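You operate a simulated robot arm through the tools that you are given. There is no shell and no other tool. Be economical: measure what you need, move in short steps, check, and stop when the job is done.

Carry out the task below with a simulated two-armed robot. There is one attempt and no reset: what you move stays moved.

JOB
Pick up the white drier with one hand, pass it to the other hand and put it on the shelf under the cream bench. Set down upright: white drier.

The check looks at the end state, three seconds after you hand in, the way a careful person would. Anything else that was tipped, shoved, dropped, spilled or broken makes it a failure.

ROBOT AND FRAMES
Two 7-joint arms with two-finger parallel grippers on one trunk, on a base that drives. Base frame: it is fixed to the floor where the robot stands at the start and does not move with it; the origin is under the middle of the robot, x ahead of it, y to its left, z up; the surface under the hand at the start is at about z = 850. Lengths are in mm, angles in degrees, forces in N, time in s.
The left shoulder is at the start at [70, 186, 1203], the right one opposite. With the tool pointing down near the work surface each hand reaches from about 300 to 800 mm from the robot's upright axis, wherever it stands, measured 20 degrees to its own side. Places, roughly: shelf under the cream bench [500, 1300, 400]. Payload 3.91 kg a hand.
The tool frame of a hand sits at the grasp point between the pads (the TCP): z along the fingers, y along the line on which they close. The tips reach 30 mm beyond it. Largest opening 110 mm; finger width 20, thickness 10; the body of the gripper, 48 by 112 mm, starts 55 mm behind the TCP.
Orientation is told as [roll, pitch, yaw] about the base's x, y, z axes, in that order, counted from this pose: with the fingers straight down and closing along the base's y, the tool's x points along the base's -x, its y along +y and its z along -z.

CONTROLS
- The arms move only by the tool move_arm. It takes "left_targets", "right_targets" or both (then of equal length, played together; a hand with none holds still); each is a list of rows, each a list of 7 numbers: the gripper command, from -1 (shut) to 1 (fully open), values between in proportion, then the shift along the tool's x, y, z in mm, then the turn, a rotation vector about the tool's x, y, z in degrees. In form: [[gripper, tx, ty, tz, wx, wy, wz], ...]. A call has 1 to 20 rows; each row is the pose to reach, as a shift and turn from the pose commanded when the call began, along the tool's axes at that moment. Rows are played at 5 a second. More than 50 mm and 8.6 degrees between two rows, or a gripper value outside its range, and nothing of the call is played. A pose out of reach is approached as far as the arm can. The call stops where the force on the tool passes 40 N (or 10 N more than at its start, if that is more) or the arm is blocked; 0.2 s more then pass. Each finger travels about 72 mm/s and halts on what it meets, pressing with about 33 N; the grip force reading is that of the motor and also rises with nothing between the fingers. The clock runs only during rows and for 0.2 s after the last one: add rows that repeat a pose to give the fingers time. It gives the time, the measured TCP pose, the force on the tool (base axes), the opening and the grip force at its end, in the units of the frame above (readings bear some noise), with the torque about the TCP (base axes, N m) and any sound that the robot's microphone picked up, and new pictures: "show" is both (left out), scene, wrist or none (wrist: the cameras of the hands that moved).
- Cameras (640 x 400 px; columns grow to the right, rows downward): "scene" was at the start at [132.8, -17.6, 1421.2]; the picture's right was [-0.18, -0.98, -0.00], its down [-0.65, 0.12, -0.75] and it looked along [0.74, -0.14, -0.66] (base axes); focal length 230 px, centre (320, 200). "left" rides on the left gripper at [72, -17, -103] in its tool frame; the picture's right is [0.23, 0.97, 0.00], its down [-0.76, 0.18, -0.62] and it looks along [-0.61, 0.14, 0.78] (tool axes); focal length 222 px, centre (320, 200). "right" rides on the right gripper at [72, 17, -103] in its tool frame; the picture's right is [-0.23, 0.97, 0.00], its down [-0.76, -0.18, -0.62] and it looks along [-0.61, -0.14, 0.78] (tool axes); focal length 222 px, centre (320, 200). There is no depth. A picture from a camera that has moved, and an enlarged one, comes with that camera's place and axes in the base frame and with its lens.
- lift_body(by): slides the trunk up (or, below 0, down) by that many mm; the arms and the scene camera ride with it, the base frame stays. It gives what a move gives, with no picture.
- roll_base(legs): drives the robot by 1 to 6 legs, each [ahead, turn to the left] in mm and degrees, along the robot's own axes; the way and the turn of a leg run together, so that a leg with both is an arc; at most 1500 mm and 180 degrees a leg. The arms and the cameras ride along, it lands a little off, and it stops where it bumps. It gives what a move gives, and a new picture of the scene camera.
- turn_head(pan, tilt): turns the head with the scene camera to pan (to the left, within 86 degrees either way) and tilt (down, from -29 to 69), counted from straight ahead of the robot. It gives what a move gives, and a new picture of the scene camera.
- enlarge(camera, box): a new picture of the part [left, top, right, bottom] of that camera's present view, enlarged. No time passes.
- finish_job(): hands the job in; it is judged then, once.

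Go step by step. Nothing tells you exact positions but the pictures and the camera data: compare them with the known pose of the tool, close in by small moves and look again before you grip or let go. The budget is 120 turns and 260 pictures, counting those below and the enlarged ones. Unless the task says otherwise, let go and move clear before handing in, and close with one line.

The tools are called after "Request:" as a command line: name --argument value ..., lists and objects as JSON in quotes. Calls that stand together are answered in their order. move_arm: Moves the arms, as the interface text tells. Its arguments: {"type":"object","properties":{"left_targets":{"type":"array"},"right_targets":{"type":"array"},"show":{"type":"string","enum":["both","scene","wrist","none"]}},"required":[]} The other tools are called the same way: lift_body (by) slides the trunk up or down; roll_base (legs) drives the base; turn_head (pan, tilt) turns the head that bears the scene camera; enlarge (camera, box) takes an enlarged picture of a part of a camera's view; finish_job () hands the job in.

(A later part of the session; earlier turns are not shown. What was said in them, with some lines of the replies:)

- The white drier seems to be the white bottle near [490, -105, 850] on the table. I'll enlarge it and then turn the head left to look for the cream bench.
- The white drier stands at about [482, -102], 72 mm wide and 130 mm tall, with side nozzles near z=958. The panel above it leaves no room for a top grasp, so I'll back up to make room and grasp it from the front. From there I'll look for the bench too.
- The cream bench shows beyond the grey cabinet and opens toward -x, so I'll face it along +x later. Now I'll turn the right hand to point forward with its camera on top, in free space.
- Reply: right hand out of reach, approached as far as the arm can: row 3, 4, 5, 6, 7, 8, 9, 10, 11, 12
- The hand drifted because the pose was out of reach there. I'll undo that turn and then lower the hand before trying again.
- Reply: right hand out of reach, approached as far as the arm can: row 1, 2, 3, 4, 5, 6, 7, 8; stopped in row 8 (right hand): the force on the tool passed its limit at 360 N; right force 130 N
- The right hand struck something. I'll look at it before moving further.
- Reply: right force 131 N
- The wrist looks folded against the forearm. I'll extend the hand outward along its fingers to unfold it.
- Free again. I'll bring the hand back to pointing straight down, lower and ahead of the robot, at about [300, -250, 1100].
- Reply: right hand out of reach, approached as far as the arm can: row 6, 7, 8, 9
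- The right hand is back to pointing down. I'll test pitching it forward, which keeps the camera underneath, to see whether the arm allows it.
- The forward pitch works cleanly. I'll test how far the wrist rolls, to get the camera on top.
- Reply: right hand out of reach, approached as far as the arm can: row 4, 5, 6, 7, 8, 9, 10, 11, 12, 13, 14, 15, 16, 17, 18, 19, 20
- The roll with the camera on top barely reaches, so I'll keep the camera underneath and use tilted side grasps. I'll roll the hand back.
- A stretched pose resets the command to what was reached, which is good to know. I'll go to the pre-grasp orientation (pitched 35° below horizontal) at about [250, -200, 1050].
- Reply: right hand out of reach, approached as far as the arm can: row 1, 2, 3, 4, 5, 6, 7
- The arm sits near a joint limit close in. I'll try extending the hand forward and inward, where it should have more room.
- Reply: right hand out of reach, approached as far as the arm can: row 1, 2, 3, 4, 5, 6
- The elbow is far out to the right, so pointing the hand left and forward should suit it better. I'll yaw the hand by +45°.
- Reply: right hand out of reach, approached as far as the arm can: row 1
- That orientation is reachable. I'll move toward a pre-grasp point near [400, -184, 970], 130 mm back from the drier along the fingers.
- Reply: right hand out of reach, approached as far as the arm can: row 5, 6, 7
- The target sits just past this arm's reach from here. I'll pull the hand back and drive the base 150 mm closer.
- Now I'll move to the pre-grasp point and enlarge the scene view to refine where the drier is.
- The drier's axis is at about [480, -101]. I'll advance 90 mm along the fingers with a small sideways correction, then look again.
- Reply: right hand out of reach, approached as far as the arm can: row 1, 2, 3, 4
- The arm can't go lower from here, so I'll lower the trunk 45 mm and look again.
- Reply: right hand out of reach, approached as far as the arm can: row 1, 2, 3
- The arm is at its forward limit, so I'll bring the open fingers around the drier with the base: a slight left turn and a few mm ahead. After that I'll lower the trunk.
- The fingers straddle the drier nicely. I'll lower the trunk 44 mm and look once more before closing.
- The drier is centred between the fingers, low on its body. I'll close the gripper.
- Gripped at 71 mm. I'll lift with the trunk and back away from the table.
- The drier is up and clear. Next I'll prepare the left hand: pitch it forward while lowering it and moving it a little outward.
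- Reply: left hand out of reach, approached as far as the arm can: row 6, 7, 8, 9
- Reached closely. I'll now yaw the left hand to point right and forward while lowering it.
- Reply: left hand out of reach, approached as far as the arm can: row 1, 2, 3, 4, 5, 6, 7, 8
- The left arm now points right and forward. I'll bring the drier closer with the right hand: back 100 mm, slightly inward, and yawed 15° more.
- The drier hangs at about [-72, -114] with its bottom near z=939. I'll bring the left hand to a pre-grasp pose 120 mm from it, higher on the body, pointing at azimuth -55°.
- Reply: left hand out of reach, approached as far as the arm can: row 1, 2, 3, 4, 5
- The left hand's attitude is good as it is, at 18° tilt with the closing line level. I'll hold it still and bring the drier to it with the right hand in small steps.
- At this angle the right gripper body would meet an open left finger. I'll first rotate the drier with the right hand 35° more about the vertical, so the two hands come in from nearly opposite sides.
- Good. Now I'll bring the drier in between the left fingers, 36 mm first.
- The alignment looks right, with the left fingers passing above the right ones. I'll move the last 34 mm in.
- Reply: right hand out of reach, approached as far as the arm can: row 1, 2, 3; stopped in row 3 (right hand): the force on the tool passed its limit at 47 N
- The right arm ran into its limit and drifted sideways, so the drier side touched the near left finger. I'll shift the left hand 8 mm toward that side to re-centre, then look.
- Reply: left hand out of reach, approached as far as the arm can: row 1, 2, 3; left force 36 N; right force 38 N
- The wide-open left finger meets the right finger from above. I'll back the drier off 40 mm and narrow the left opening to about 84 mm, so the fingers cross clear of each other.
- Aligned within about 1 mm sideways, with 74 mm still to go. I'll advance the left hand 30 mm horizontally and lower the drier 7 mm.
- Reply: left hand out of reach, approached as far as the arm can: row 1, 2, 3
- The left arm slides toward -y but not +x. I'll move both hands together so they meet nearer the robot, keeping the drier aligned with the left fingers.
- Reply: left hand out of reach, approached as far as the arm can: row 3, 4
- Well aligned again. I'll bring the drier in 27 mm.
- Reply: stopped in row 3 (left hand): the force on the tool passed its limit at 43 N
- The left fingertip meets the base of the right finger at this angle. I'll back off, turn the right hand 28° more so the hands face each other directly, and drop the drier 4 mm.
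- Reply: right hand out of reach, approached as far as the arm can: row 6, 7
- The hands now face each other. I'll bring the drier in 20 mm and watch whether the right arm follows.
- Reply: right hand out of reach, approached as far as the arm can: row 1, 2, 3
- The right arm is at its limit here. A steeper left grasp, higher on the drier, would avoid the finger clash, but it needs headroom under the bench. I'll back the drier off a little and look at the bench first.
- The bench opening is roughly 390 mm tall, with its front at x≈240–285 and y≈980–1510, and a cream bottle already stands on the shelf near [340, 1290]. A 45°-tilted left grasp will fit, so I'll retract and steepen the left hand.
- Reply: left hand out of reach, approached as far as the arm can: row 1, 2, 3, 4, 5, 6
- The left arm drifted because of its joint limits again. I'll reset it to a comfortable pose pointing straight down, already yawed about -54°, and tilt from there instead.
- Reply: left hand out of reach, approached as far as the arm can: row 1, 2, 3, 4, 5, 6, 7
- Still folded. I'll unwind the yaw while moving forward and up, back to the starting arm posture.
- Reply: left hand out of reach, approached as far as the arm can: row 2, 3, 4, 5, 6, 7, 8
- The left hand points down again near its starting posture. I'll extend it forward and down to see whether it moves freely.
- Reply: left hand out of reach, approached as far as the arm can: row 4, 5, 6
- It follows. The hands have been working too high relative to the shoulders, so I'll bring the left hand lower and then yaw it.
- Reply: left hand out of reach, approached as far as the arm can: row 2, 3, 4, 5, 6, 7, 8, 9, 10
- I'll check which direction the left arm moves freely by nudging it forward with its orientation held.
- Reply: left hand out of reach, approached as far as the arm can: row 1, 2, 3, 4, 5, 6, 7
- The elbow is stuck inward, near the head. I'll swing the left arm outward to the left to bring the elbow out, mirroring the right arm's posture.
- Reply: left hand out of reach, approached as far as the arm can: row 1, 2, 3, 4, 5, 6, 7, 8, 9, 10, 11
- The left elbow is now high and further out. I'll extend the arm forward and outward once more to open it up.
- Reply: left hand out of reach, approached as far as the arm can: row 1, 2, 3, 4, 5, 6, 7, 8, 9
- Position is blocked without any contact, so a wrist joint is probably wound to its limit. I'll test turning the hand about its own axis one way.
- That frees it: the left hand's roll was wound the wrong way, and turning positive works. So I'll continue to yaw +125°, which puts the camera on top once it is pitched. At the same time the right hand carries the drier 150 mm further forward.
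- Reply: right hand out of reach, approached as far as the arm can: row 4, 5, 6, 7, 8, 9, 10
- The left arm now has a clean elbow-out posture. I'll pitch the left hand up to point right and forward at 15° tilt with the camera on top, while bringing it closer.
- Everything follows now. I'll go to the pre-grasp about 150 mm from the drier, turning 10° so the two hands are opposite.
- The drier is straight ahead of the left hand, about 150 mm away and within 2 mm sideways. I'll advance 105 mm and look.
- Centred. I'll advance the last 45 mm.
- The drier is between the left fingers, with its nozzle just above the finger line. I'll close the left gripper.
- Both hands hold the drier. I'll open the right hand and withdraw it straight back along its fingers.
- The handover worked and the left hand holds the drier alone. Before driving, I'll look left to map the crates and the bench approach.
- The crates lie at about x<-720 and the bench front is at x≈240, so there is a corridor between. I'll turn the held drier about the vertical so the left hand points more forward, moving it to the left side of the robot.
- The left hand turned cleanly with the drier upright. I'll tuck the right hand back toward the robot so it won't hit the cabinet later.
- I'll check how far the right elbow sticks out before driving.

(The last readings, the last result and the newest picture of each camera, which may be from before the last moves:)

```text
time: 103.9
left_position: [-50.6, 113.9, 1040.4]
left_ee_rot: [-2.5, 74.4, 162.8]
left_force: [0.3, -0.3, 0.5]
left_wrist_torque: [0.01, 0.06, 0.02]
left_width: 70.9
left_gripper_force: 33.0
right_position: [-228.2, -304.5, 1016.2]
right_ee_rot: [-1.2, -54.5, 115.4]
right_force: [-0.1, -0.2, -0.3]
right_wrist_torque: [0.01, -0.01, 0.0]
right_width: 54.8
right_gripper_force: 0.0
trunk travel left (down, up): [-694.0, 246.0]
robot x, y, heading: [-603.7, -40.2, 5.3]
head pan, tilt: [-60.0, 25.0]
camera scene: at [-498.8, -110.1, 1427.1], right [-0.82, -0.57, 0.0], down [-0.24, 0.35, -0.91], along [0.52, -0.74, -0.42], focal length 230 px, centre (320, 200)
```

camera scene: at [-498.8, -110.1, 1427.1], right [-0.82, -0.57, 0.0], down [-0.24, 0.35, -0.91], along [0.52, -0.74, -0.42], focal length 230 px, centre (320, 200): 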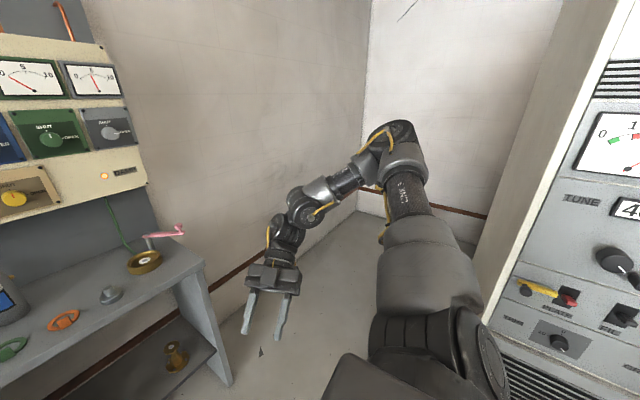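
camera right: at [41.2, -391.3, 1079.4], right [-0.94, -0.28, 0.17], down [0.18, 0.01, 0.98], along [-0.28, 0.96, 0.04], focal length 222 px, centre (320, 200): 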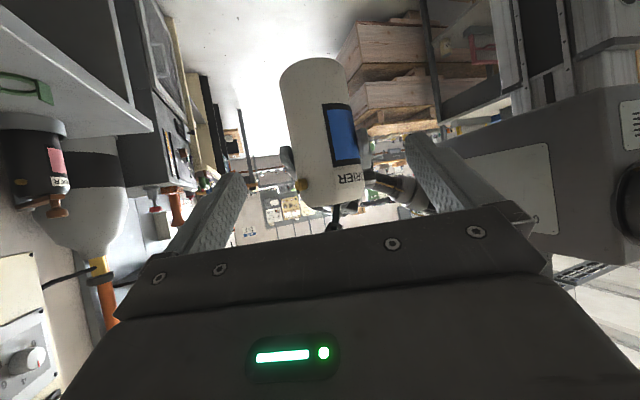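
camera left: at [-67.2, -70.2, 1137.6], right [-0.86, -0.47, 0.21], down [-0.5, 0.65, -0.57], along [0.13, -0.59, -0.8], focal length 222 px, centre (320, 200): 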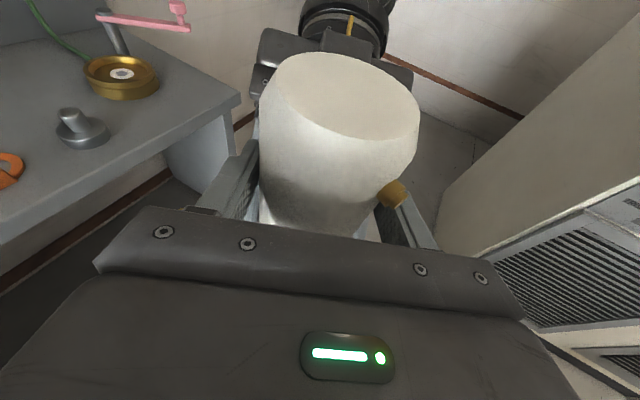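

The route is clear enough if I raise the trunk so the elbows and the drier pass above the equipment. I'll raise it 200 mm, roll forward a little and turn left to a heading of about 80°.

Request:
lift_body --by 200

Request:
turn_head --pan 0 --tilt 35

Request:
roll_base --legs '[[120, 0], [0, 75]]'

```text
time: 106.1
left_position: [-50.9, 114.9, 1239.8]
left_ee_rot: [-2.3, 74.3, 162.7]
left_force: [1.1, 0.5, -5.4]
left_wrist_torque: [0.01, 0.05, -0.04]
left_width: 70.9
left_gripper_force: 33.1
right_position: [-227.6, -303.1, 1216.9]
right_ee_rot: [-1.2, -54.4, 115.4]
right_force: [0.7, 0.1, 0.9]
right_wrist_torque: [-0.02, 0.01, 0.0]
right_width: 55.2
right_gripper_force: 0.0
trunk travel left (down, up): [-894.0, 46.0]
robot x, y, heading: [-599.7, -41.3, 5.3]
head pan, tilt: [-60.0, 25.0]
```

```text
time: 107.4
left_position: [-51.1, 114.6, 1240.8]
left_ee_rot: [-2.4, 74.4, 162.7]
left_force: [0.6, 0.2, -3.6]
left_wrist_torque: [-0.01, 0.07, -0.02]
left_width: 71.3
left_gripper_force: 32.8
right_position: [-228.5, -303.0, 1217.4]
right_ee_rot: [-1.2, -54.4, 115.5]
right_force: [0.4, -0.4, 0.0]
right_wrist_torque: [0.01, -0.02, -0.01]
right_width: 54.9
right_gripper_force: 0.1
trunk travel left (down, up): [-894.0, 46.0]
robot x, y, heading: [-603.1, -37.4, 4.6]
head pan, tilt: [0.0, 35.0]
camera scene: at [-463.7, -27.1, 1611.3], right [0.09, -1.0, 0.0], down [-0.57, -0.05, -0.82], along [0.82, 0.07, -0.57], focal length 230 px, centre (320, 200)
```

scene: 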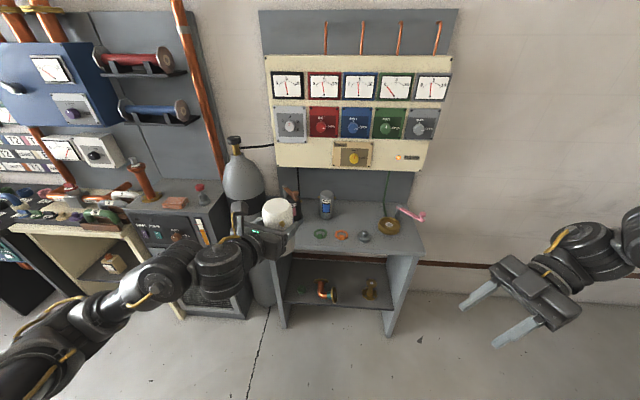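

```text
time: 111.7
left_position: [-467.5, 543.4, 1239.2]
left_ee_rot: [-2.5, 74.4, -124.6]
left_force: [0.1, 0.6, -4.1]
left_wrist_torque: [-0.06, 0.05, -0.02]
left_width: 70.7
left_gripper_force: 32.6
right_position: [-119.5, 251.1, 1216.0]
right_ee_rot: [-1.3, -54.4, -171.7]
right_force: [1.4, 0.5, -0.2]
right_wrist_torque: [-0.02, 0.01, -0.05]
right_width: 54.9
right_gripper_force: 0.1
trunk travel left (down, up): [-894.0, 46.0]
robot x, y, heading: [-486.2, -27.7, 77.8]
head pan, tilt: [0.0, 35.0]
camera scene: at [-454.1, 106.9, 1611.4], right [0.98, -0.21, 0.0], down [-0.12, -0.56, -0.82], along [0.17, 0.8, -0.57], focal length 230 px, centre (320, 200)
```

scene: 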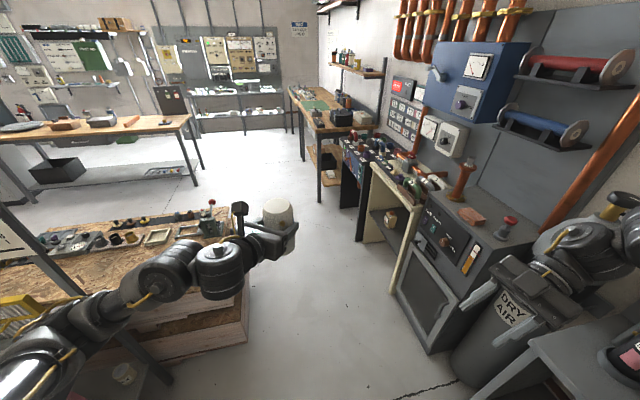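

The corridor ahead is open. I'll drive about 1000 mm along it.

Request:
roll_base --legs '[[1000, 0]]'

Request:
turn_head --pan -70 --tilt 45

```text
time: 116.8
left_position: [-291.4, 1504.4, 1240.2]
left_ee_rot: [-2.5, 74.3, -123.0]
left_force: [-0.1, 0.2, -4.0]
left_wrist_torque: [-0.03, -0.01, 0.01]
left_width: 71.0
left_gripper_force: 33.2
right_position: [64.2, 1222.3, 1216.8]
right_ee_rot: [-1.3, -54.4, -170.1]
right_force: [0.3, -0.1, 0.6]
right_wrist_torque: [0.01, 0.01, -0.01]
right_width: 54.9
right_gripper_force: 0.0
trunk travel left (down, up): [-894.0, 46.0]
robot x, y, heading: [-291.8, 932.5, 79.6]
head pan, tilt: [0.0, 35.0]
camera scene: at [-265.5, 1068.5, 1611.4], right [0.98, -0.18, 0.0], down [-0.1, -0.56, -0.82], along [0.15, 0.81, -0.57], focal length 230 px, centre (320, 200)
```

scene: 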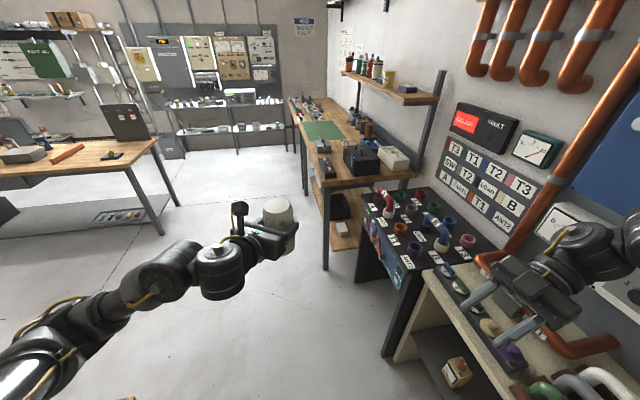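

```text
time: 118.2
left_position: [-290.5, 1505.7, 1239.3]
left_ee_rot: [-2.4, 74.4, -122.9]
left_force: [-0.3, 1.3, -5.0]
left_wrist_torque: [-0.08, 0.04, 0.03]
left_width: 70.7
left_gripper_force: 32.9
right_position: [64.4, 1222.6, 1216.5]
right_ee_rot: [-1.2, -54.4, -170.1]
right_force: [0.8, -0.1, 0.1]
right_wrist_torque: [0.05, 0.0, 0.03]
right_width: 54.9
right_gripper_force: 0.1
trunk travel left (down, up): [-894.0, 46.0]
robot x, y, heading: [-289.0, 932.9, 79.4]
head pan, tilt: [-70.0, 45.0]
camera scene: at [-201.2, 996.4, 1596.5], right [0.17, -0.99, 0.0], down [-0.7, -0.12, -0.71], along [0.7, 0.12, -0.71], focal length 230 px, centre (320, 200)
```

scene: 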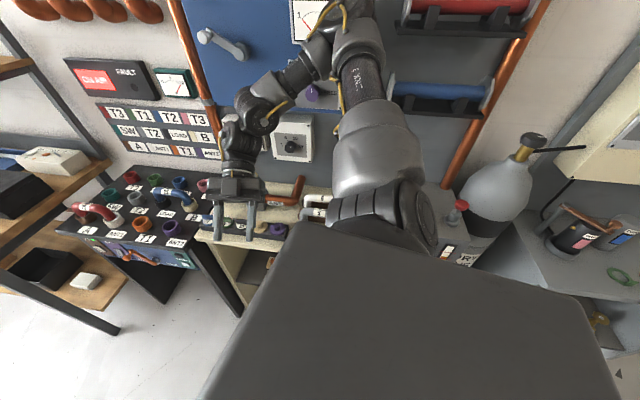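

I'm beside the bench. The drier is high enough to swing over the bench items, so I'll turn right 60° to face it.

Request:
roll_base --legs '[[0, -60]]'

Request:
turn_head --pan 10 --tilt 55

```text
time: 121.3
left_position: [199.3, 1229.3, 1240.5]
left_ee_rot: [-2.3, 74.3, 178.3]
left_force: [0.4, 0.6, -3.9]
left_wrist_torque: [0.0, 0.02, -0.02]
left_width: 71.0
left_gripper_force: 32.8
right_position: [141.0, 779.2, 1217.1]
right_ee_rot: [-1.1, -54.3, 131.0]
right_force: [0.8, -0.8, 0.3]
right_wrist_torque: [-0.02, -0.01, -0.01]
right_width: 55.3
right_gripper_force: 0.0
trunk travel left (down, up): [-894.0, 46.0]
robot x, y, heading: [-293.9, 935.1, 20.6]
head pan, tilt: [-70.0, 45.0]
camera scene: at [-190.3, 889.3, 1596.6], right [-0.76, -0.65, 0.0], down [-0.46, 0.54, -0.71], along [0.46, -0.54, -0.71], focal length 230 px, centre (320, 200)
```

scene: 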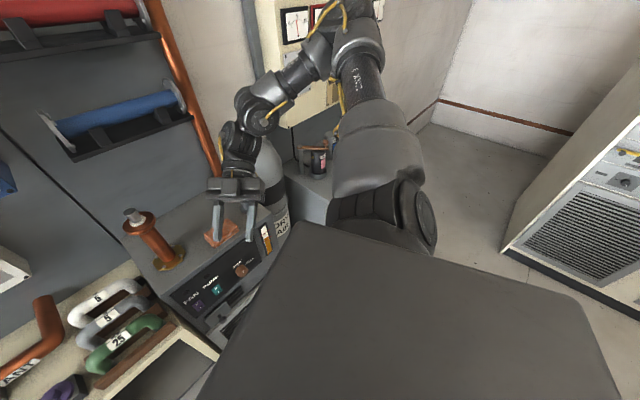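

```text
time: 122.8
left_position: [198.8, 1228.9, 1239.6]
left_ee_rot: [-2.4, 74.2, 178.2]
left_force: [0.4, 0.2, -4.6]
left_wrist_torque: [-0.03, 0.04, -0.01]
left_width: 71.0
left_gripper_force: 33.2
right_position: [141.1, 778.8, 1216.6]
right_ee_rot: [-1.2, -54.5, 131.1]
right_force: [0.8, -0.4, -0.2]
right_wrist_torque: [-0.02, -0.01, -0.03]
right_width: 55.1
right_gripper_force: 0.1
trunk travel left (down, up): [-894.0, 46.0]
robot x, y, heading: [-290.1, 932.1, 20.4]
head pan, tilt: [10.0, 55.0]
camera scene: at [-181.0, 987.1, 1583.1], right [0.51, -0.86, 0.0], down [-0.71, -0.42, -0.57], along [0.49, 0.29, -0.82], focal length 230 px, centre (320, 200)
```

scene: 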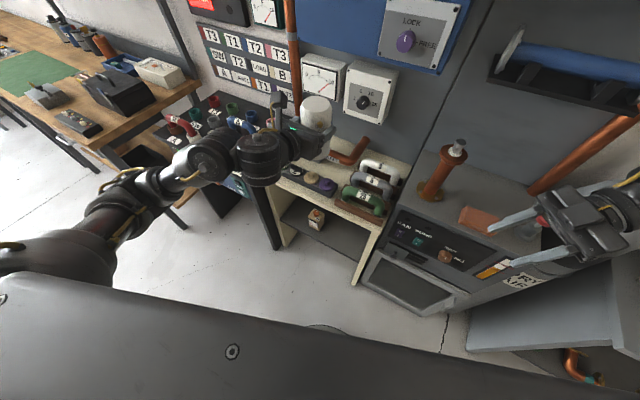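

The left hand now points along +x toward the bench, and the free spot on the shelf is right of the cream bottle, near y≈1130. I'll back up a little and shift the drier in front of that spot.

Request:
roll_base --legs '[[-60, 0]]'

Request:
move_arm --left_targets '[[-1, -3.5, 19.5, -13, 0, 0, 0], [-1, -7, 39, -26, 0, 0, 0], [-1, -10.5, 58, -39, 0, 0, 0], [-1, -13.7, 77.6, -51.8, 0, 0, 0], [-1, -13.7, 77.6, -51.8, 0, 0, 0]]'

```text
time: 123.8
left_position: [149.7, 1211.5, 1235.5]
left_ee_rot: [-2.0, 73.9, 178.9]
left_force: [0.0, 0.3, -5.1]
left_wrist_torque: [-0.02, 0.06, -0.02]
left_width: 70.9
left_gripper_force: 33.2
right_position: [92.5, 759.3, 1213.9]
right_ee_rot: [-0.7, -54.5, 130.7]
right_force: [0.9, 0.0, -1.1]
right_wrist_torque: [0.02, 0.01, 0.01]
right_width: 55.1
right_gripper_force: 0.1
trunk travel left (down, up): [-894.0, 46.0]
robot x, y, heading: [-345.5, 912.1, 20.7]
head pan, tilt: [10.0, 55.0]
camera scene: at [-227.7, 969.6, 1582.2], right [0.51, -0.86, 0.0], down [-0.71, -0.42, -0.57], along [0.49, 0.29, -0.82], focal length 230 px, centre (320, 200)
```

scene: 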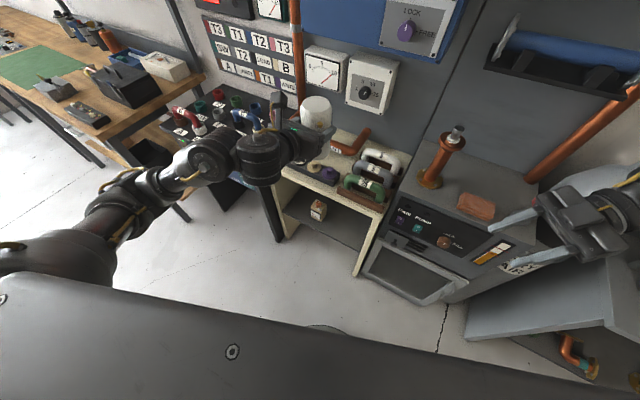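

```text
time: 125.0
left_position: [90.7, 1129.0, 1237.8]
left_ee_rot: [-2.3, 74.2, 178.4]
left_force: [-0.5, -0.1, -4.8]
left_wrist_torque: [0.0, 0.04, -0.01]
left_width: 71.0
left_gripper_force: 32.5
left hand out of reach, approached as far as the arm can: row 1
right_position: [86.4, 758.7, 1216.7]
right_ee_rot: [-1.2, -54.3, 131.1]
right_force: [0.6, -0.5, -0.6]
right_wrist_torque: [0.03, 0.03, -0.01]
right_width: 54.8
right_gripper_force: 0.1
trunk travel left (down, up): [-894.0, 46.0]
robot x, y, heading: [-346.2, 912.8, 20.9]
head pan, tilt: [10.0, 55.0]
camera scene: at [-235.1, 967.3, 1583.0], right [0.51, -0.86, 0.0], down [-0.71, -0.42, -0.57], along [0.49, 0.29, -0.82], focal length 230 px, centre (320, 200)
camera left: at [10.8, 1144.9, 1335.9], right [0.07, -0.98, 0.21], down [-0.8, -0.18, -0.57], along [0.59, -0.13, -0.8], focal length 222 px, centre (320, 200)
```

scene: 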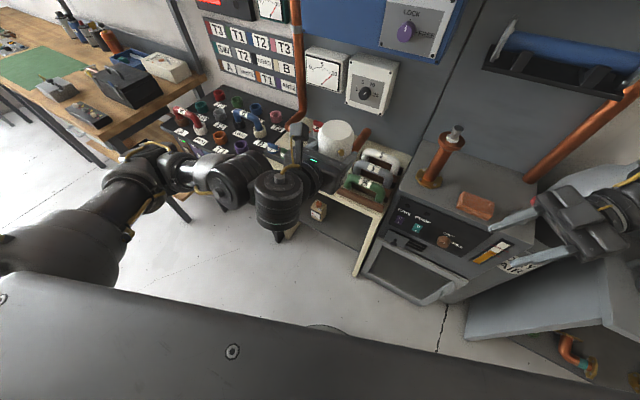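
left: 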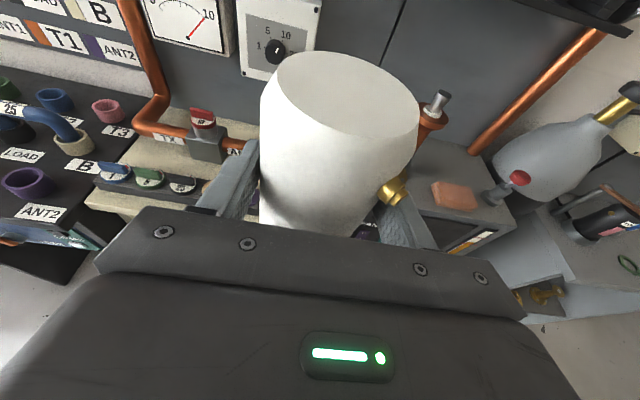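

Now I'll lower the trunk in stages with the drier just in front of the bench opening.

Request:
lift_body --by -400

Request:
turn_head --pan 15 --tilt 35

```text
time: 128.8
left_position: [89.4, 1130.3, 840.0]
left_ee_rot: [-2.5, 74.2, 178.4]
left_force: [-1.1, 0.1, -3.5]
left_wrist_torque: [0.01, 0.03, 0.0]
left_width: 71.1
left_gripper_force: 32.9
right_position: [85.5, 757.8, 817.3]
right_ee_rot: [-1.2, -54.4, 131.2]
right_force: [0.6, 0.4, 0.5]
right_wrist_torque: [0.02, -0.03, -0.02]
right_width: 55.0
right_gripper_force: 0.0
trunk travel left (down, up): [-494.0, 446.0]
robot x, y, heading: [-342.9, 912.6, 20.6]
head pan, tilt: [10.0, 55.0]
```

```text
time: 129.6
left_position: [89.3, 1130.3, 838.7]
left_ee_rot: [-2.4, 74.3, 178.3]
left_force: [0.7, 0.0, -3.7]
left_wrist_torque: [0.03, 0.03, 0.0]
left_width: 70.9
left_gripper_force: 33.1
right_position: [85.0, 758.9, 816.4]
right_ee_rot: [-1.2, -54.4, 131.2]
right_force: [0.0, -0.1, 0.3]
right_wrist_torque: [0.04, -0.02, 0.01]
right_width: 55.1
right_gripper_force: 0.1
trunk travel left (down, up): [-494.0, 446.0]
robot x, y, heading: [-345.9, 911.2, 20.9]
head pan, tilt: [15.0, 35.0]
camera scene: at [-227.3, 980.9, 1211.3], right [0.58, -0.81, 0.0], down [-0.47, -0.33, -0.82], along [0.66, 0.48, -0.57], focal length 230 px, centre (320, 200)
```

scene: 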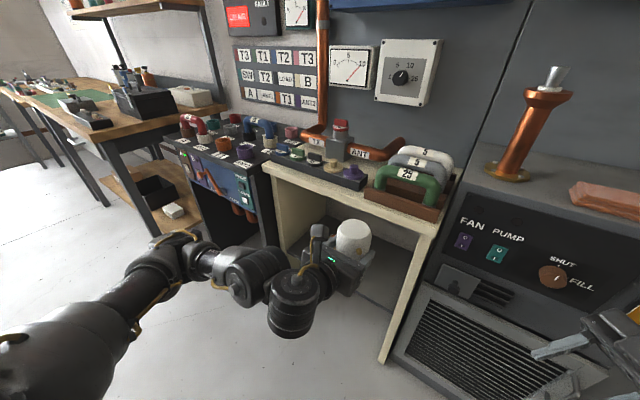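

All clear. I'll lower another 290 mm to shelf level, still outside the bench.

Request:
lift_body --by -290

Request:
turn_head --pan 20 --tilt 30

Request:
enlarge --camera "left" --box '[0, 0, 640, 400]'

```text
time: 132.5
left_position: [88.9, 1129.2, 549.0]
left_ee_rot: [-2.4, 74.2, 178.3]
left_force: [-0.3, 0.2, -5.1]
left_wrist_torque: [0.0, 0.06, 0.0]
left_width: 71.1
left_gripper_force: 32.9
right_position: [84.6, 758.6, 526.7]
right_ee_rot: [-1.2, -54.4, 131.2]
right_force: [-0.5, -0.8, 0.9]
right_wrist_torque: [0.01, -0.01, 0.03]
right_width: 55.1
right_gripper_force: 0.1
trunk travel left (down, up): [-204.0, 736.0]
robot x, y, heading: [-345.0, 915.2, 20.6]
head pan, tilt: [15.0, 35.0]
```

```text
time: 133.2
left_position: [89.0, 1128.9, 548.6]
left_ee_rot: [-2.4, 74.2, 178.2]
left_force: [0.4, 0.1, -3.8]
left_wrist_torque: [-0.02, 0.06, 0.03]
left_width: 70.9
left_gripper_force: 32.6
right_position: [85.5, 759.2, 526.3]
right_ee_rot: [-1.2, -54.4, 131.2]
right_force: [1.2, -0.1, -0.4]
right_wrist_torque: [0.01, 0.0, -0.01]
right_width: 55.0
right_gripper_force: 0.0
trunk travel left (down, up): [-204.0, 736.0]
robot x, y, heading: [-348.4, 911.7, 20.6]
head pan, tilt: [20.0, 30.0]
camera scene: at [-230.4, 988.5, 929.1], right [0.65, -0.76, 0.0], down [-0.38, -0.33, -0.87], along [0.66, 0.56, -0.5], focal length 230 px, centre (320, 200)
```

scene: 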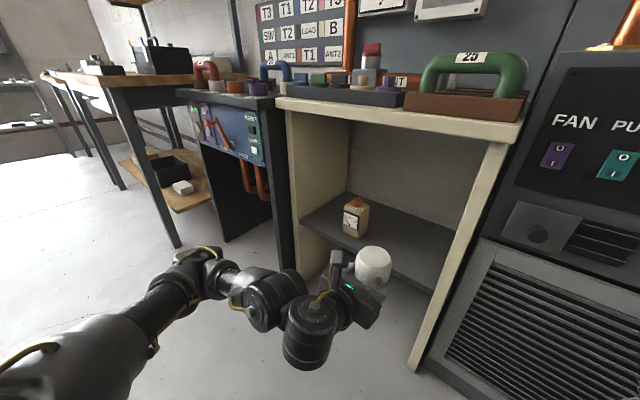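

```text
1.00 times, centred on (320, 200) of left (not enlarged: the box is as wide or as high as the picture)
camera zoom: at [9.3, 1144.3, 646.4], right [0.07, -0.98, 0.21], down [-0.8, -0.18, -0.57], along [0.59, -0.13, -0.8], focal length 222 px, centre (320, 200)
```

zoom: 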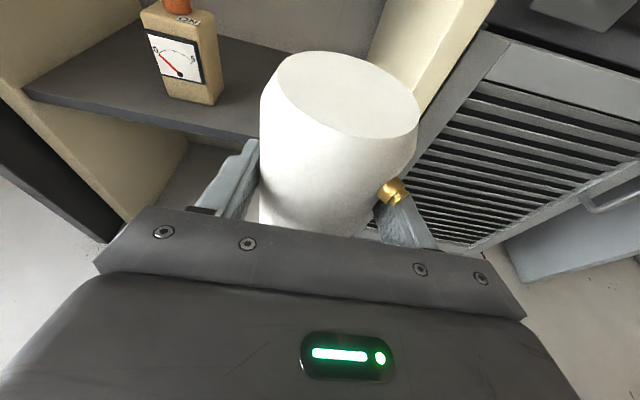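

I have a good view: the shelf surface is at z≈430–455 with its front edge at x≈250, and the spot at y≈1130 is free. I'll raise the trunk 45 mm for clearance and extend the arm halfway in.

Request:
lift_body --by 45

Request:
move_arm --left_targets '[[-1, 7, 0, 25, 0, 0, 0], [-1, 14, 0, 50, 0, 0, 0], [-1, 21, 0.5, 75, 0, 0, 0], [-1, 28, 1, 100, 0, 0, 0], [-1, 35, 1, 125, 0, 0, 0], [-1, 35, 1, 125, 0, 0, 0]]'

```text
time: 134.1
left_position: [88.4, 1129.9, 593.5]
left_ee_rot: [-2.4, 74.2, 178.3]
left_force: [0.2, -0.1, -5.4]
left_wrist_torque: [-0.02, 0.06, -0.03]
left_width: 71.3
left_gripper_force: 33.2
right_position: [85.2, 759.4, 569.7]
right_ee_rot: [-1.1, -54.4, 131.0]
right_force: [0.2, -0.5, -0.3]
right_wrist_torque: [0.01, 0.01, 0.01]
right_width: 55.0
right_gripper_force: 0.0
trunk travel left (down, up): [-249.0, 691.0]
robot x, y, heading: [-346.7, 914.5, 20.7]
head pan, tilt: [20.0, 30.0]
```

```text
time: 135.5
left_position: [219.0, 1130.6, 595.2]
left_ee_rot: [-2.5, 74.2, 178.3]
left_force: [-0.4, -0.6, -3.9]
left_wrist_torque: [0.01, 0.02, 0.0]
left_width: 71.2
left_gripper_force: 33.1
right_position: [85.6, 758.4, 570.5]
right_ee_rot: [-1.3, -54.4, 131.1]
right_force: [-0.2, -0.3, -0.2]
right_wrist_torque: [0.0, 0.01, -0.01]
right_width: 55.1
right_gripper_force: 0.1
trunk travel left (down, up): [-249.0, 691.0]
robot x, y, heading: [-343.4, 913.2, 20.7]
head pan, tilt: [20.0, 30.0]
camera scene: at [-230.3, 988.5, 974.1], right [0.65, -0.76, 0.0], down [-0.38, -0.33, -0.87], along [0.66, 0.56, -0.5], focal length 230 px, centre (320, 200)
camera left: at [139.2, 1144.9, 692.1], right [0.07, -0.98, 0.21], down [-0.8, -0.18, -0.57], along [0.59, -0.13, -0.8], focal length 222 px, centre (320, 200)
```

scene: 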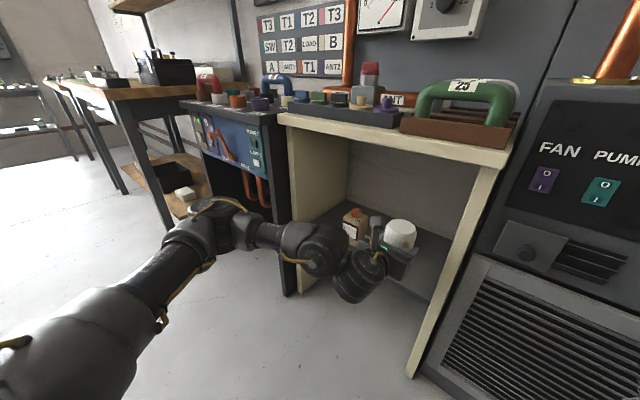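
left: 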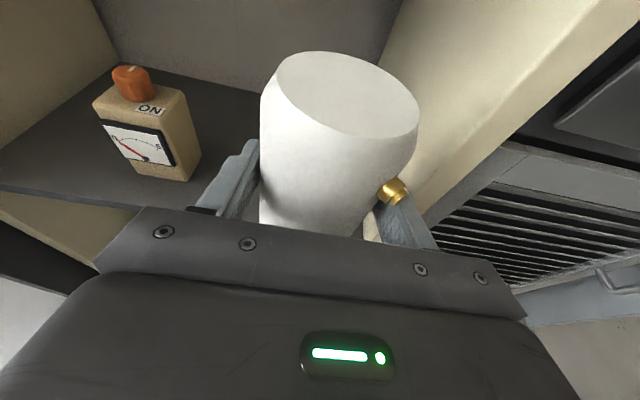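

Two views now agree that the shelf front is at x≈285 and its surface at z≈400. I'll extend 160 mm more so the drier ends about 100 mm inside the edge.

Request:
move_arm --left_targets '[[-1, 7, 0, 26, 0, 0, 0], [-1, 14, 0, 52, 0, 0, 0], [-1, 22, 0.5, 77, 0, 0, 0], [-1, 29, 1, 103, 0, 0, 0], [-1, 36, 1, 128, 0, 0, 0], [-1, 43, 1, 154, 0, 0, 0], [-1, 43, 1, 154, 0, 0, 0]]'

```text
time: 137.1
left_position: [378.7, 1132.5, 593.0]
left_ee_rot: [-2.3, 74.3, 178.3]
left_force: [0.1, -0.1, -4.2]
left_wrist_torque: [0.01, 0.07, -0.02]
left_width: 70.9
left_gripper_force: 33.1
right_position: [85.8, 757.5, 571.0]
right_ee_rot: [-1.2, -54.4, 131.2]
right_force: [-0.4, -0.3, -0.2]
right_wrist_torque: [0.01, -0.03, 0.02]
right_width: 54.8
right_gripper_force: 0.1
trunk travel left (down, up): [-249.0, 691.0]
robot x, y, heading: [-343.1, 909.2, 20.7]
head pan, tilt: [20.0, 30.0]
camera scene: at [-230.1, 988.5, 974.1], right [0.65, -0.76, 0.0], down [-0.38, -0.33, -0.87], along [0.66, 0.56, -0.5], focal length 230 px, centre (320, 200)
camera left: at [299.8, 1147.4, 690.8], right [0.07, -0.98, 0.21], down [-0.8, -0.18, -0.57], along [0.59, -0.13, -0.8], focal length 222 px, centre (320, 200)
```

scene: 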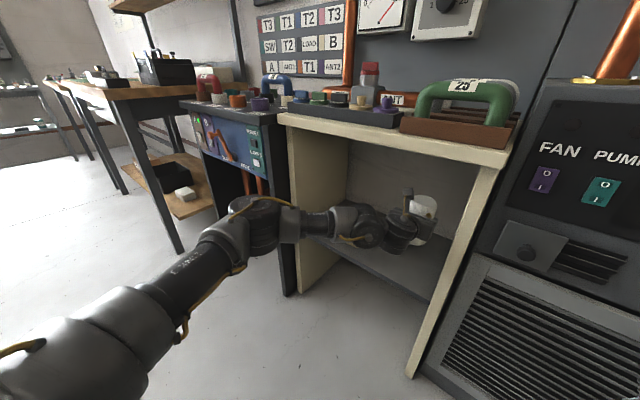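
left: 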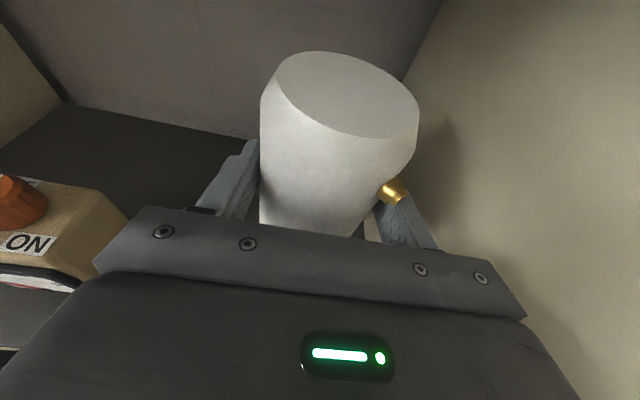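

The drier is over the shelf, clear of the cream bottle and the side panel. I'll lower by 80 mm and look.

Request:
lift_body --by -80

Request:
enlarge --camera "left" --box '[0, 0, 640, 400]'

Request:
enlarge --camera "scene" --box '[320, 130, 480, 230]'

```text
time: 138.2
left_position: [379.1, 1132.4, 513.9]
left_ee_rot: [-2.4, 74.3, 178.4]
left_force: [0.0, 0.7, -3.8]
left_wrist_torque: [-0.02, 0.08, 0.03]
left_width: 70.9
left_gripper_force: 32.5
right_position: [85.6, 757.9, 490.6]
right_ee_rot: [-1.3, -54.4, 131.1]
right_force: [0.6, 0.8, 0.5]
right_wrist_torque: [-0.01, 0.03, 0.02]
right_width: 55.3
right_gripper_force: 0.0
trunk travel left (down, up): [-169.0, 771.0]
robot x, y, heading: [-342.5, 910.6, 20.7]
head pan, tilt: [20.0, 30.0]
```

```text
1.00 times, centred on (320, 200) of left (not enlarged: the box is as wide or as high as the picture)
camera zoom: at [299.3, 1147.6, 611.3], right [0.07, -0.98, 0.21], down [-0.8, -0.18, -0.57], along [0.59, -0.13, -0.8], focal length 222 px, centre (320, 200)
```

zoom: 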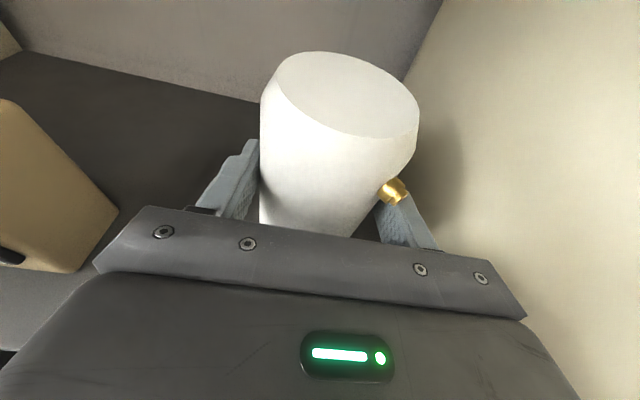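

```text
4.00 times, centred on (400, 180) of scene
camera zoom: at [-230.4, 988.5, 894.2], right [0.65, -0.76, 0.0], down [-0.38, -0.33, -0.87], along [0.66, 0.56, -0.5], focal length 920 px, centre (0, 280)
```

zoom: 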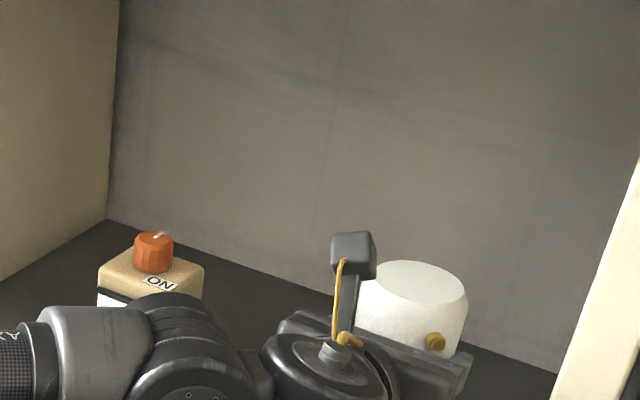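

The drier's bottom should be about 30 mm above the shelf. I'll lower it in small arm steps and watch the force.

Request:
move_arm --left_targets '[[-1, -3.9, 0, 1.1, 0, 0, 0], [-1, -7.7, 0, 2.2, 0, 0, 0], [-1, -11.6, 0, 3.2, 0, 0, 0], [-1, -15.4, 0, 4.3, 0, 0, 0], [-1, -19.3, 0, 5.4, 0, 0, 0], [-1, -19.3, 0, 5.4, 0, 0, 0]]' --show "none"

```text
time: 139.6
left_position: [378.7, 1132.0, 492.7]
left_ee_rot: [-2.4, 74.2, 178.4]
left_force: [0.6, 0.1, -3.3]
left_wrist_torque: [0.03, 0.06, 0.01]
left_width: 70.8
left_gripper_force: 32.8
right_position: [86.3, 758.9, 492.1]
right_ee_rot: [-1.1, -54.4, 131.1]
right_force: [-0.6, 1.2, 0.1]
right_wrist_torque: [0.0, 0.0, 0.02]
right_width: 55.0
right_gripper_force: 0.0
trunk travel left (down, up): [-169.0, 771.0]
robot x, y, heading: [-344.7, 913.1, 20.8]
head pan, tilt: [20.0, 30.0]
```

Request:
move_arm --left_targets '[[-1, -2, 0, 0.5, 0, 0, 0], [-1, -4, 0, 1.1, 0, 0, 0], [-1, -5.8, 0, 1.6, 0, 0, 0], [-1, -5.8, 0, 1.6, 0, 0, 0]]' --show "none"

```text
time: 140.6
left_position: [377.3, 1132.4, 486.7]
left_ee_rot: [-2.4, 74.3, 178.2]
left_force: [0.0, 0.4, -4.4]
left_wrist_torque: [0.01, 0.07, -0.03]
left_width: 71.0
left_gripper_force: 33.1
right_position: [86.2, 757.7, 491.7]
right_ee_rot: [-1.2, -54.4, 131.1]
right_force: [0.5, -0.6, -0.4]
right_wrist_torque: [0.01, -0.01, -0.02]
right_width: 55.1
right_gripper_force: 0.0
trunk travel left (down, up): [-169.0, 771.0]
robot x, y, heading: [-344.5, 914.2, 20.8]
head pan, tilt: [20.0, 30.0]
```

No contact yet, with the drier's bottom near z≈402. I'll continue down in small steps.

Request:
move_arm --left_targets '[[-1, -1.9, 0, 0.5, 0, 0, 0], [-1, -3.9, 0, 1.1, 0, 0, 0], [-1, -5.8, 0, 1.6, 0, 0, 0], [-1, -5.8, 0, 1.6, 0, 0, 0]]' --show "wrist"

```text
time: 141.6
left_position: [378.3, 1133.3, 487.4]
left_ee_rot: [-2.0, 74.7, 178.8]
left_force: [1.8, -0.5, 17.4]
left_wrist_torque: [-0.34, 0.3, -0.06]
left_width: 70.9
left_gripper_force: 33.2
right_position: [85.7, 758.2, 492.9]
right_ee_rot: [-1.4, -54.3, 131.2]
right_force: [-0.2, 0.4, -0.2]
right_wrist_torque: [-0.01, 0.03, 0.0]
right_width: 55.1
right_gripper_force: 0.0
trunk travel left (down, up): [-169.0, 771.0]
robot x, y, heading: [-346.1, 915.7, 20.6]
head pan, tilt: [20.0, 30.0]
camera left: at [298.3, 1148.4, 582.8], right [0.07, -0.97, 0.21], down [-0.8, -0.18, -0.57], along [0.6, -0.13, -0.79], focal length 222 px, centre (320, 200)
```

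left: 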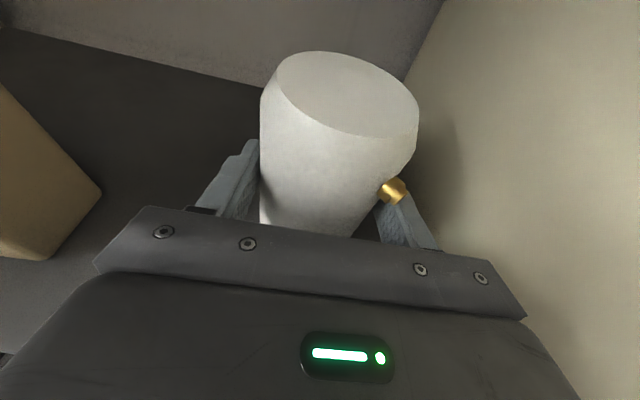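

Contact: the shelf now bears the drier, with 17 N of upward force. I'll ease the pressure by 3 mm, open the hand and check before retreating.

Request:
move_arm --left_targets '[[-1, 1.5, 0, -0.4, 0, 0, 0], [-1, 3.2, 0, -0.9, 0, 0, 0], [-0.2, 3.2, 0, -0.9, 0, 0, 0], [0.35, 3.2, 0, -0.9, 0, 0, 0], [0.6, 3.2, 0, -0.9, 0, 0, 0], [1, 3.2, 0, -0.9, 0, 0, 0], [1, 3.2, 0, -0.9, 0, 0, 0]]'

```text
time: 143.2
left_position: [378.8, 1133.6, 486.0]
left_ee_rot: [-2.4, 74.2, 178.4]
left_force: [-0.2, -0.5, 0.7]
left_wrist_torque: [0.01, -0.03, -0.04]
left_width: 110.0
left_gripper_force: 0.1
right_position: [86.2, 757.5, 491.2]
right_ee_rot: [-1.3, -54.4, 131.2]
right_force: [-0.7, 0.6, 0.0]
right_wrist_torque: [0.0, 0.0, -0.01]
right_width: 55.0
right_gripper_force: 0.0
trunk travel left (down, up): [-169.0, 771.0]
robot x, y, heading: [-348.3, 910.9, 21.0]
head pan, tilt: [20.0, 30.0]
camera scene: at [-230.7, 988.3, 894.2], right [0.65, -0.76, 0.0], down [-0.38, -0.33, -0.87], along [0.66, 0.56, -0.5], focal length 230 px, centre (320, 200)
camera left: at [299.3, 1148.4, 582.7], right [0.07, -0.98, 0.21], down [-0.8, -0.18, -0.57], along [0.59, -0.13, -0.8], focal length 222 px, centre (320, 200)
```

scene: 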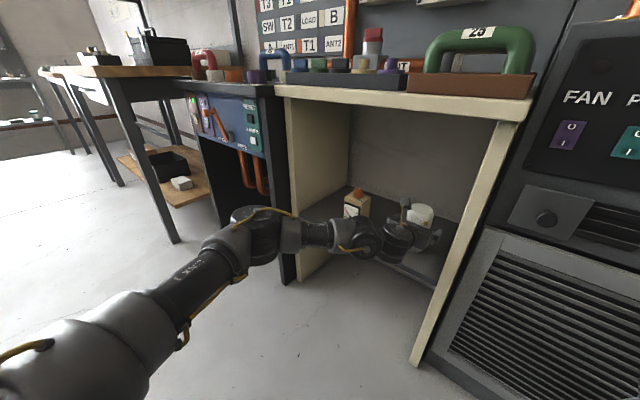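
left: 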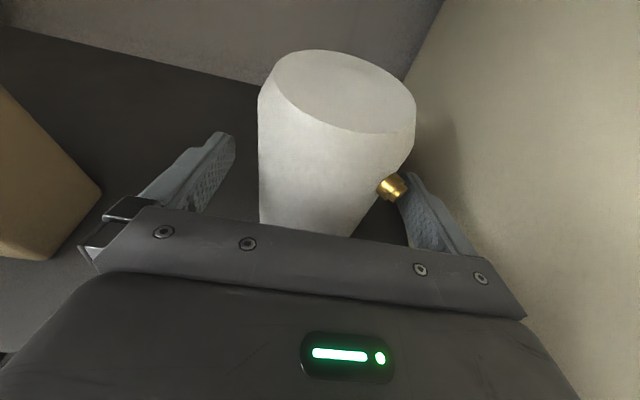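

The drier stands free and upright. I'll withdraw the hand straight back horizontally.

Request:
move_arm --left_targets '[[1, -4, 0, -14.4, 0, 0, 0], [1, -8, 0, -29, 0, 0, 0], [1, -14, -0.4, -48, 0, 0, 0], [1, -22, -0.7, -77, 0, 0, 0], [1, -30, -1, -106, 0, 0, 0], [1, -38, -1, -135, 0, 0, 0], [1, -46, -1.3, -164, 0, 0, 0], [1, -54, -1.5, -193, 0, 0, 0]]'

```text
time: 145.0
left_position: [177.9, 1133.4, 485.2]
left_ee_rot: [-2.4, 74.5, 178.3]
left_force: [0.2, 0.3, -0.4]
left_wrist_torque: [-0.01, -0.02, 0.01]
left_width: 109.9
left_gripper_force: 0.0
right_position: [85.0, 758.4, 491.8]
right_ee_rot: [-1.3, -54.4, 131.1]
right_force: [-0.6, -0.4, -0.1]
right_wrist_torque: [-0.01, 0.03, 0.02]
right_width: 55.0
right_gripper_force: 0.1
trunk travel left (down, up): [-169.0, 771.0]
robot x, y, heading: [-346.3, 916.0, 20.7]
head pan, tilt: [20.0, 30.0]
camera scene: at [-230.7, 988.2, 894.2], right [0.65, -0.76, 0.0], down [-0.38, -0.33, -0.87], along [0.66, 0.56, -0.5], focal length 230 px, centre (320, 200)
camera left: at [99.0, 1147.7, 583.3], right [0.07, -0.98, 0.21], down [-0.8, -0.18, -0.57], along [0.59, -0.13, -0.8], focal length 222 px, centre (320, 200)
```

scene: 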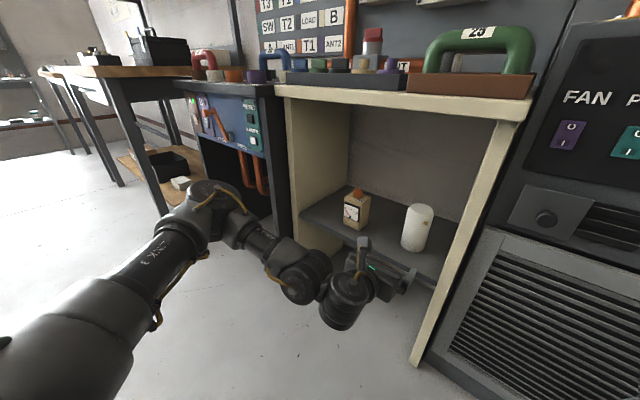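
left: 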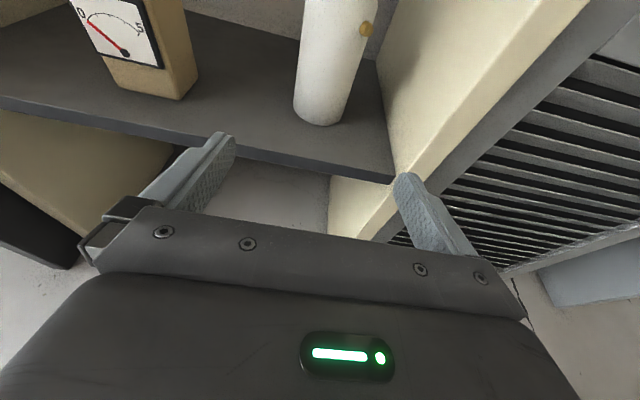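

The white drier stands upright on the shelf, well inside the edge. Nothing on the shelf or bench looks disturbed, and the hand is clear, so I'm handing in.

Request:
finish_job

```text
The job is handed in.
```

The right hand picked up the white drier and passed it to the left, which set it upright on the shelf under the cream bench. Both hands are clear, and nothing else in view was moved.
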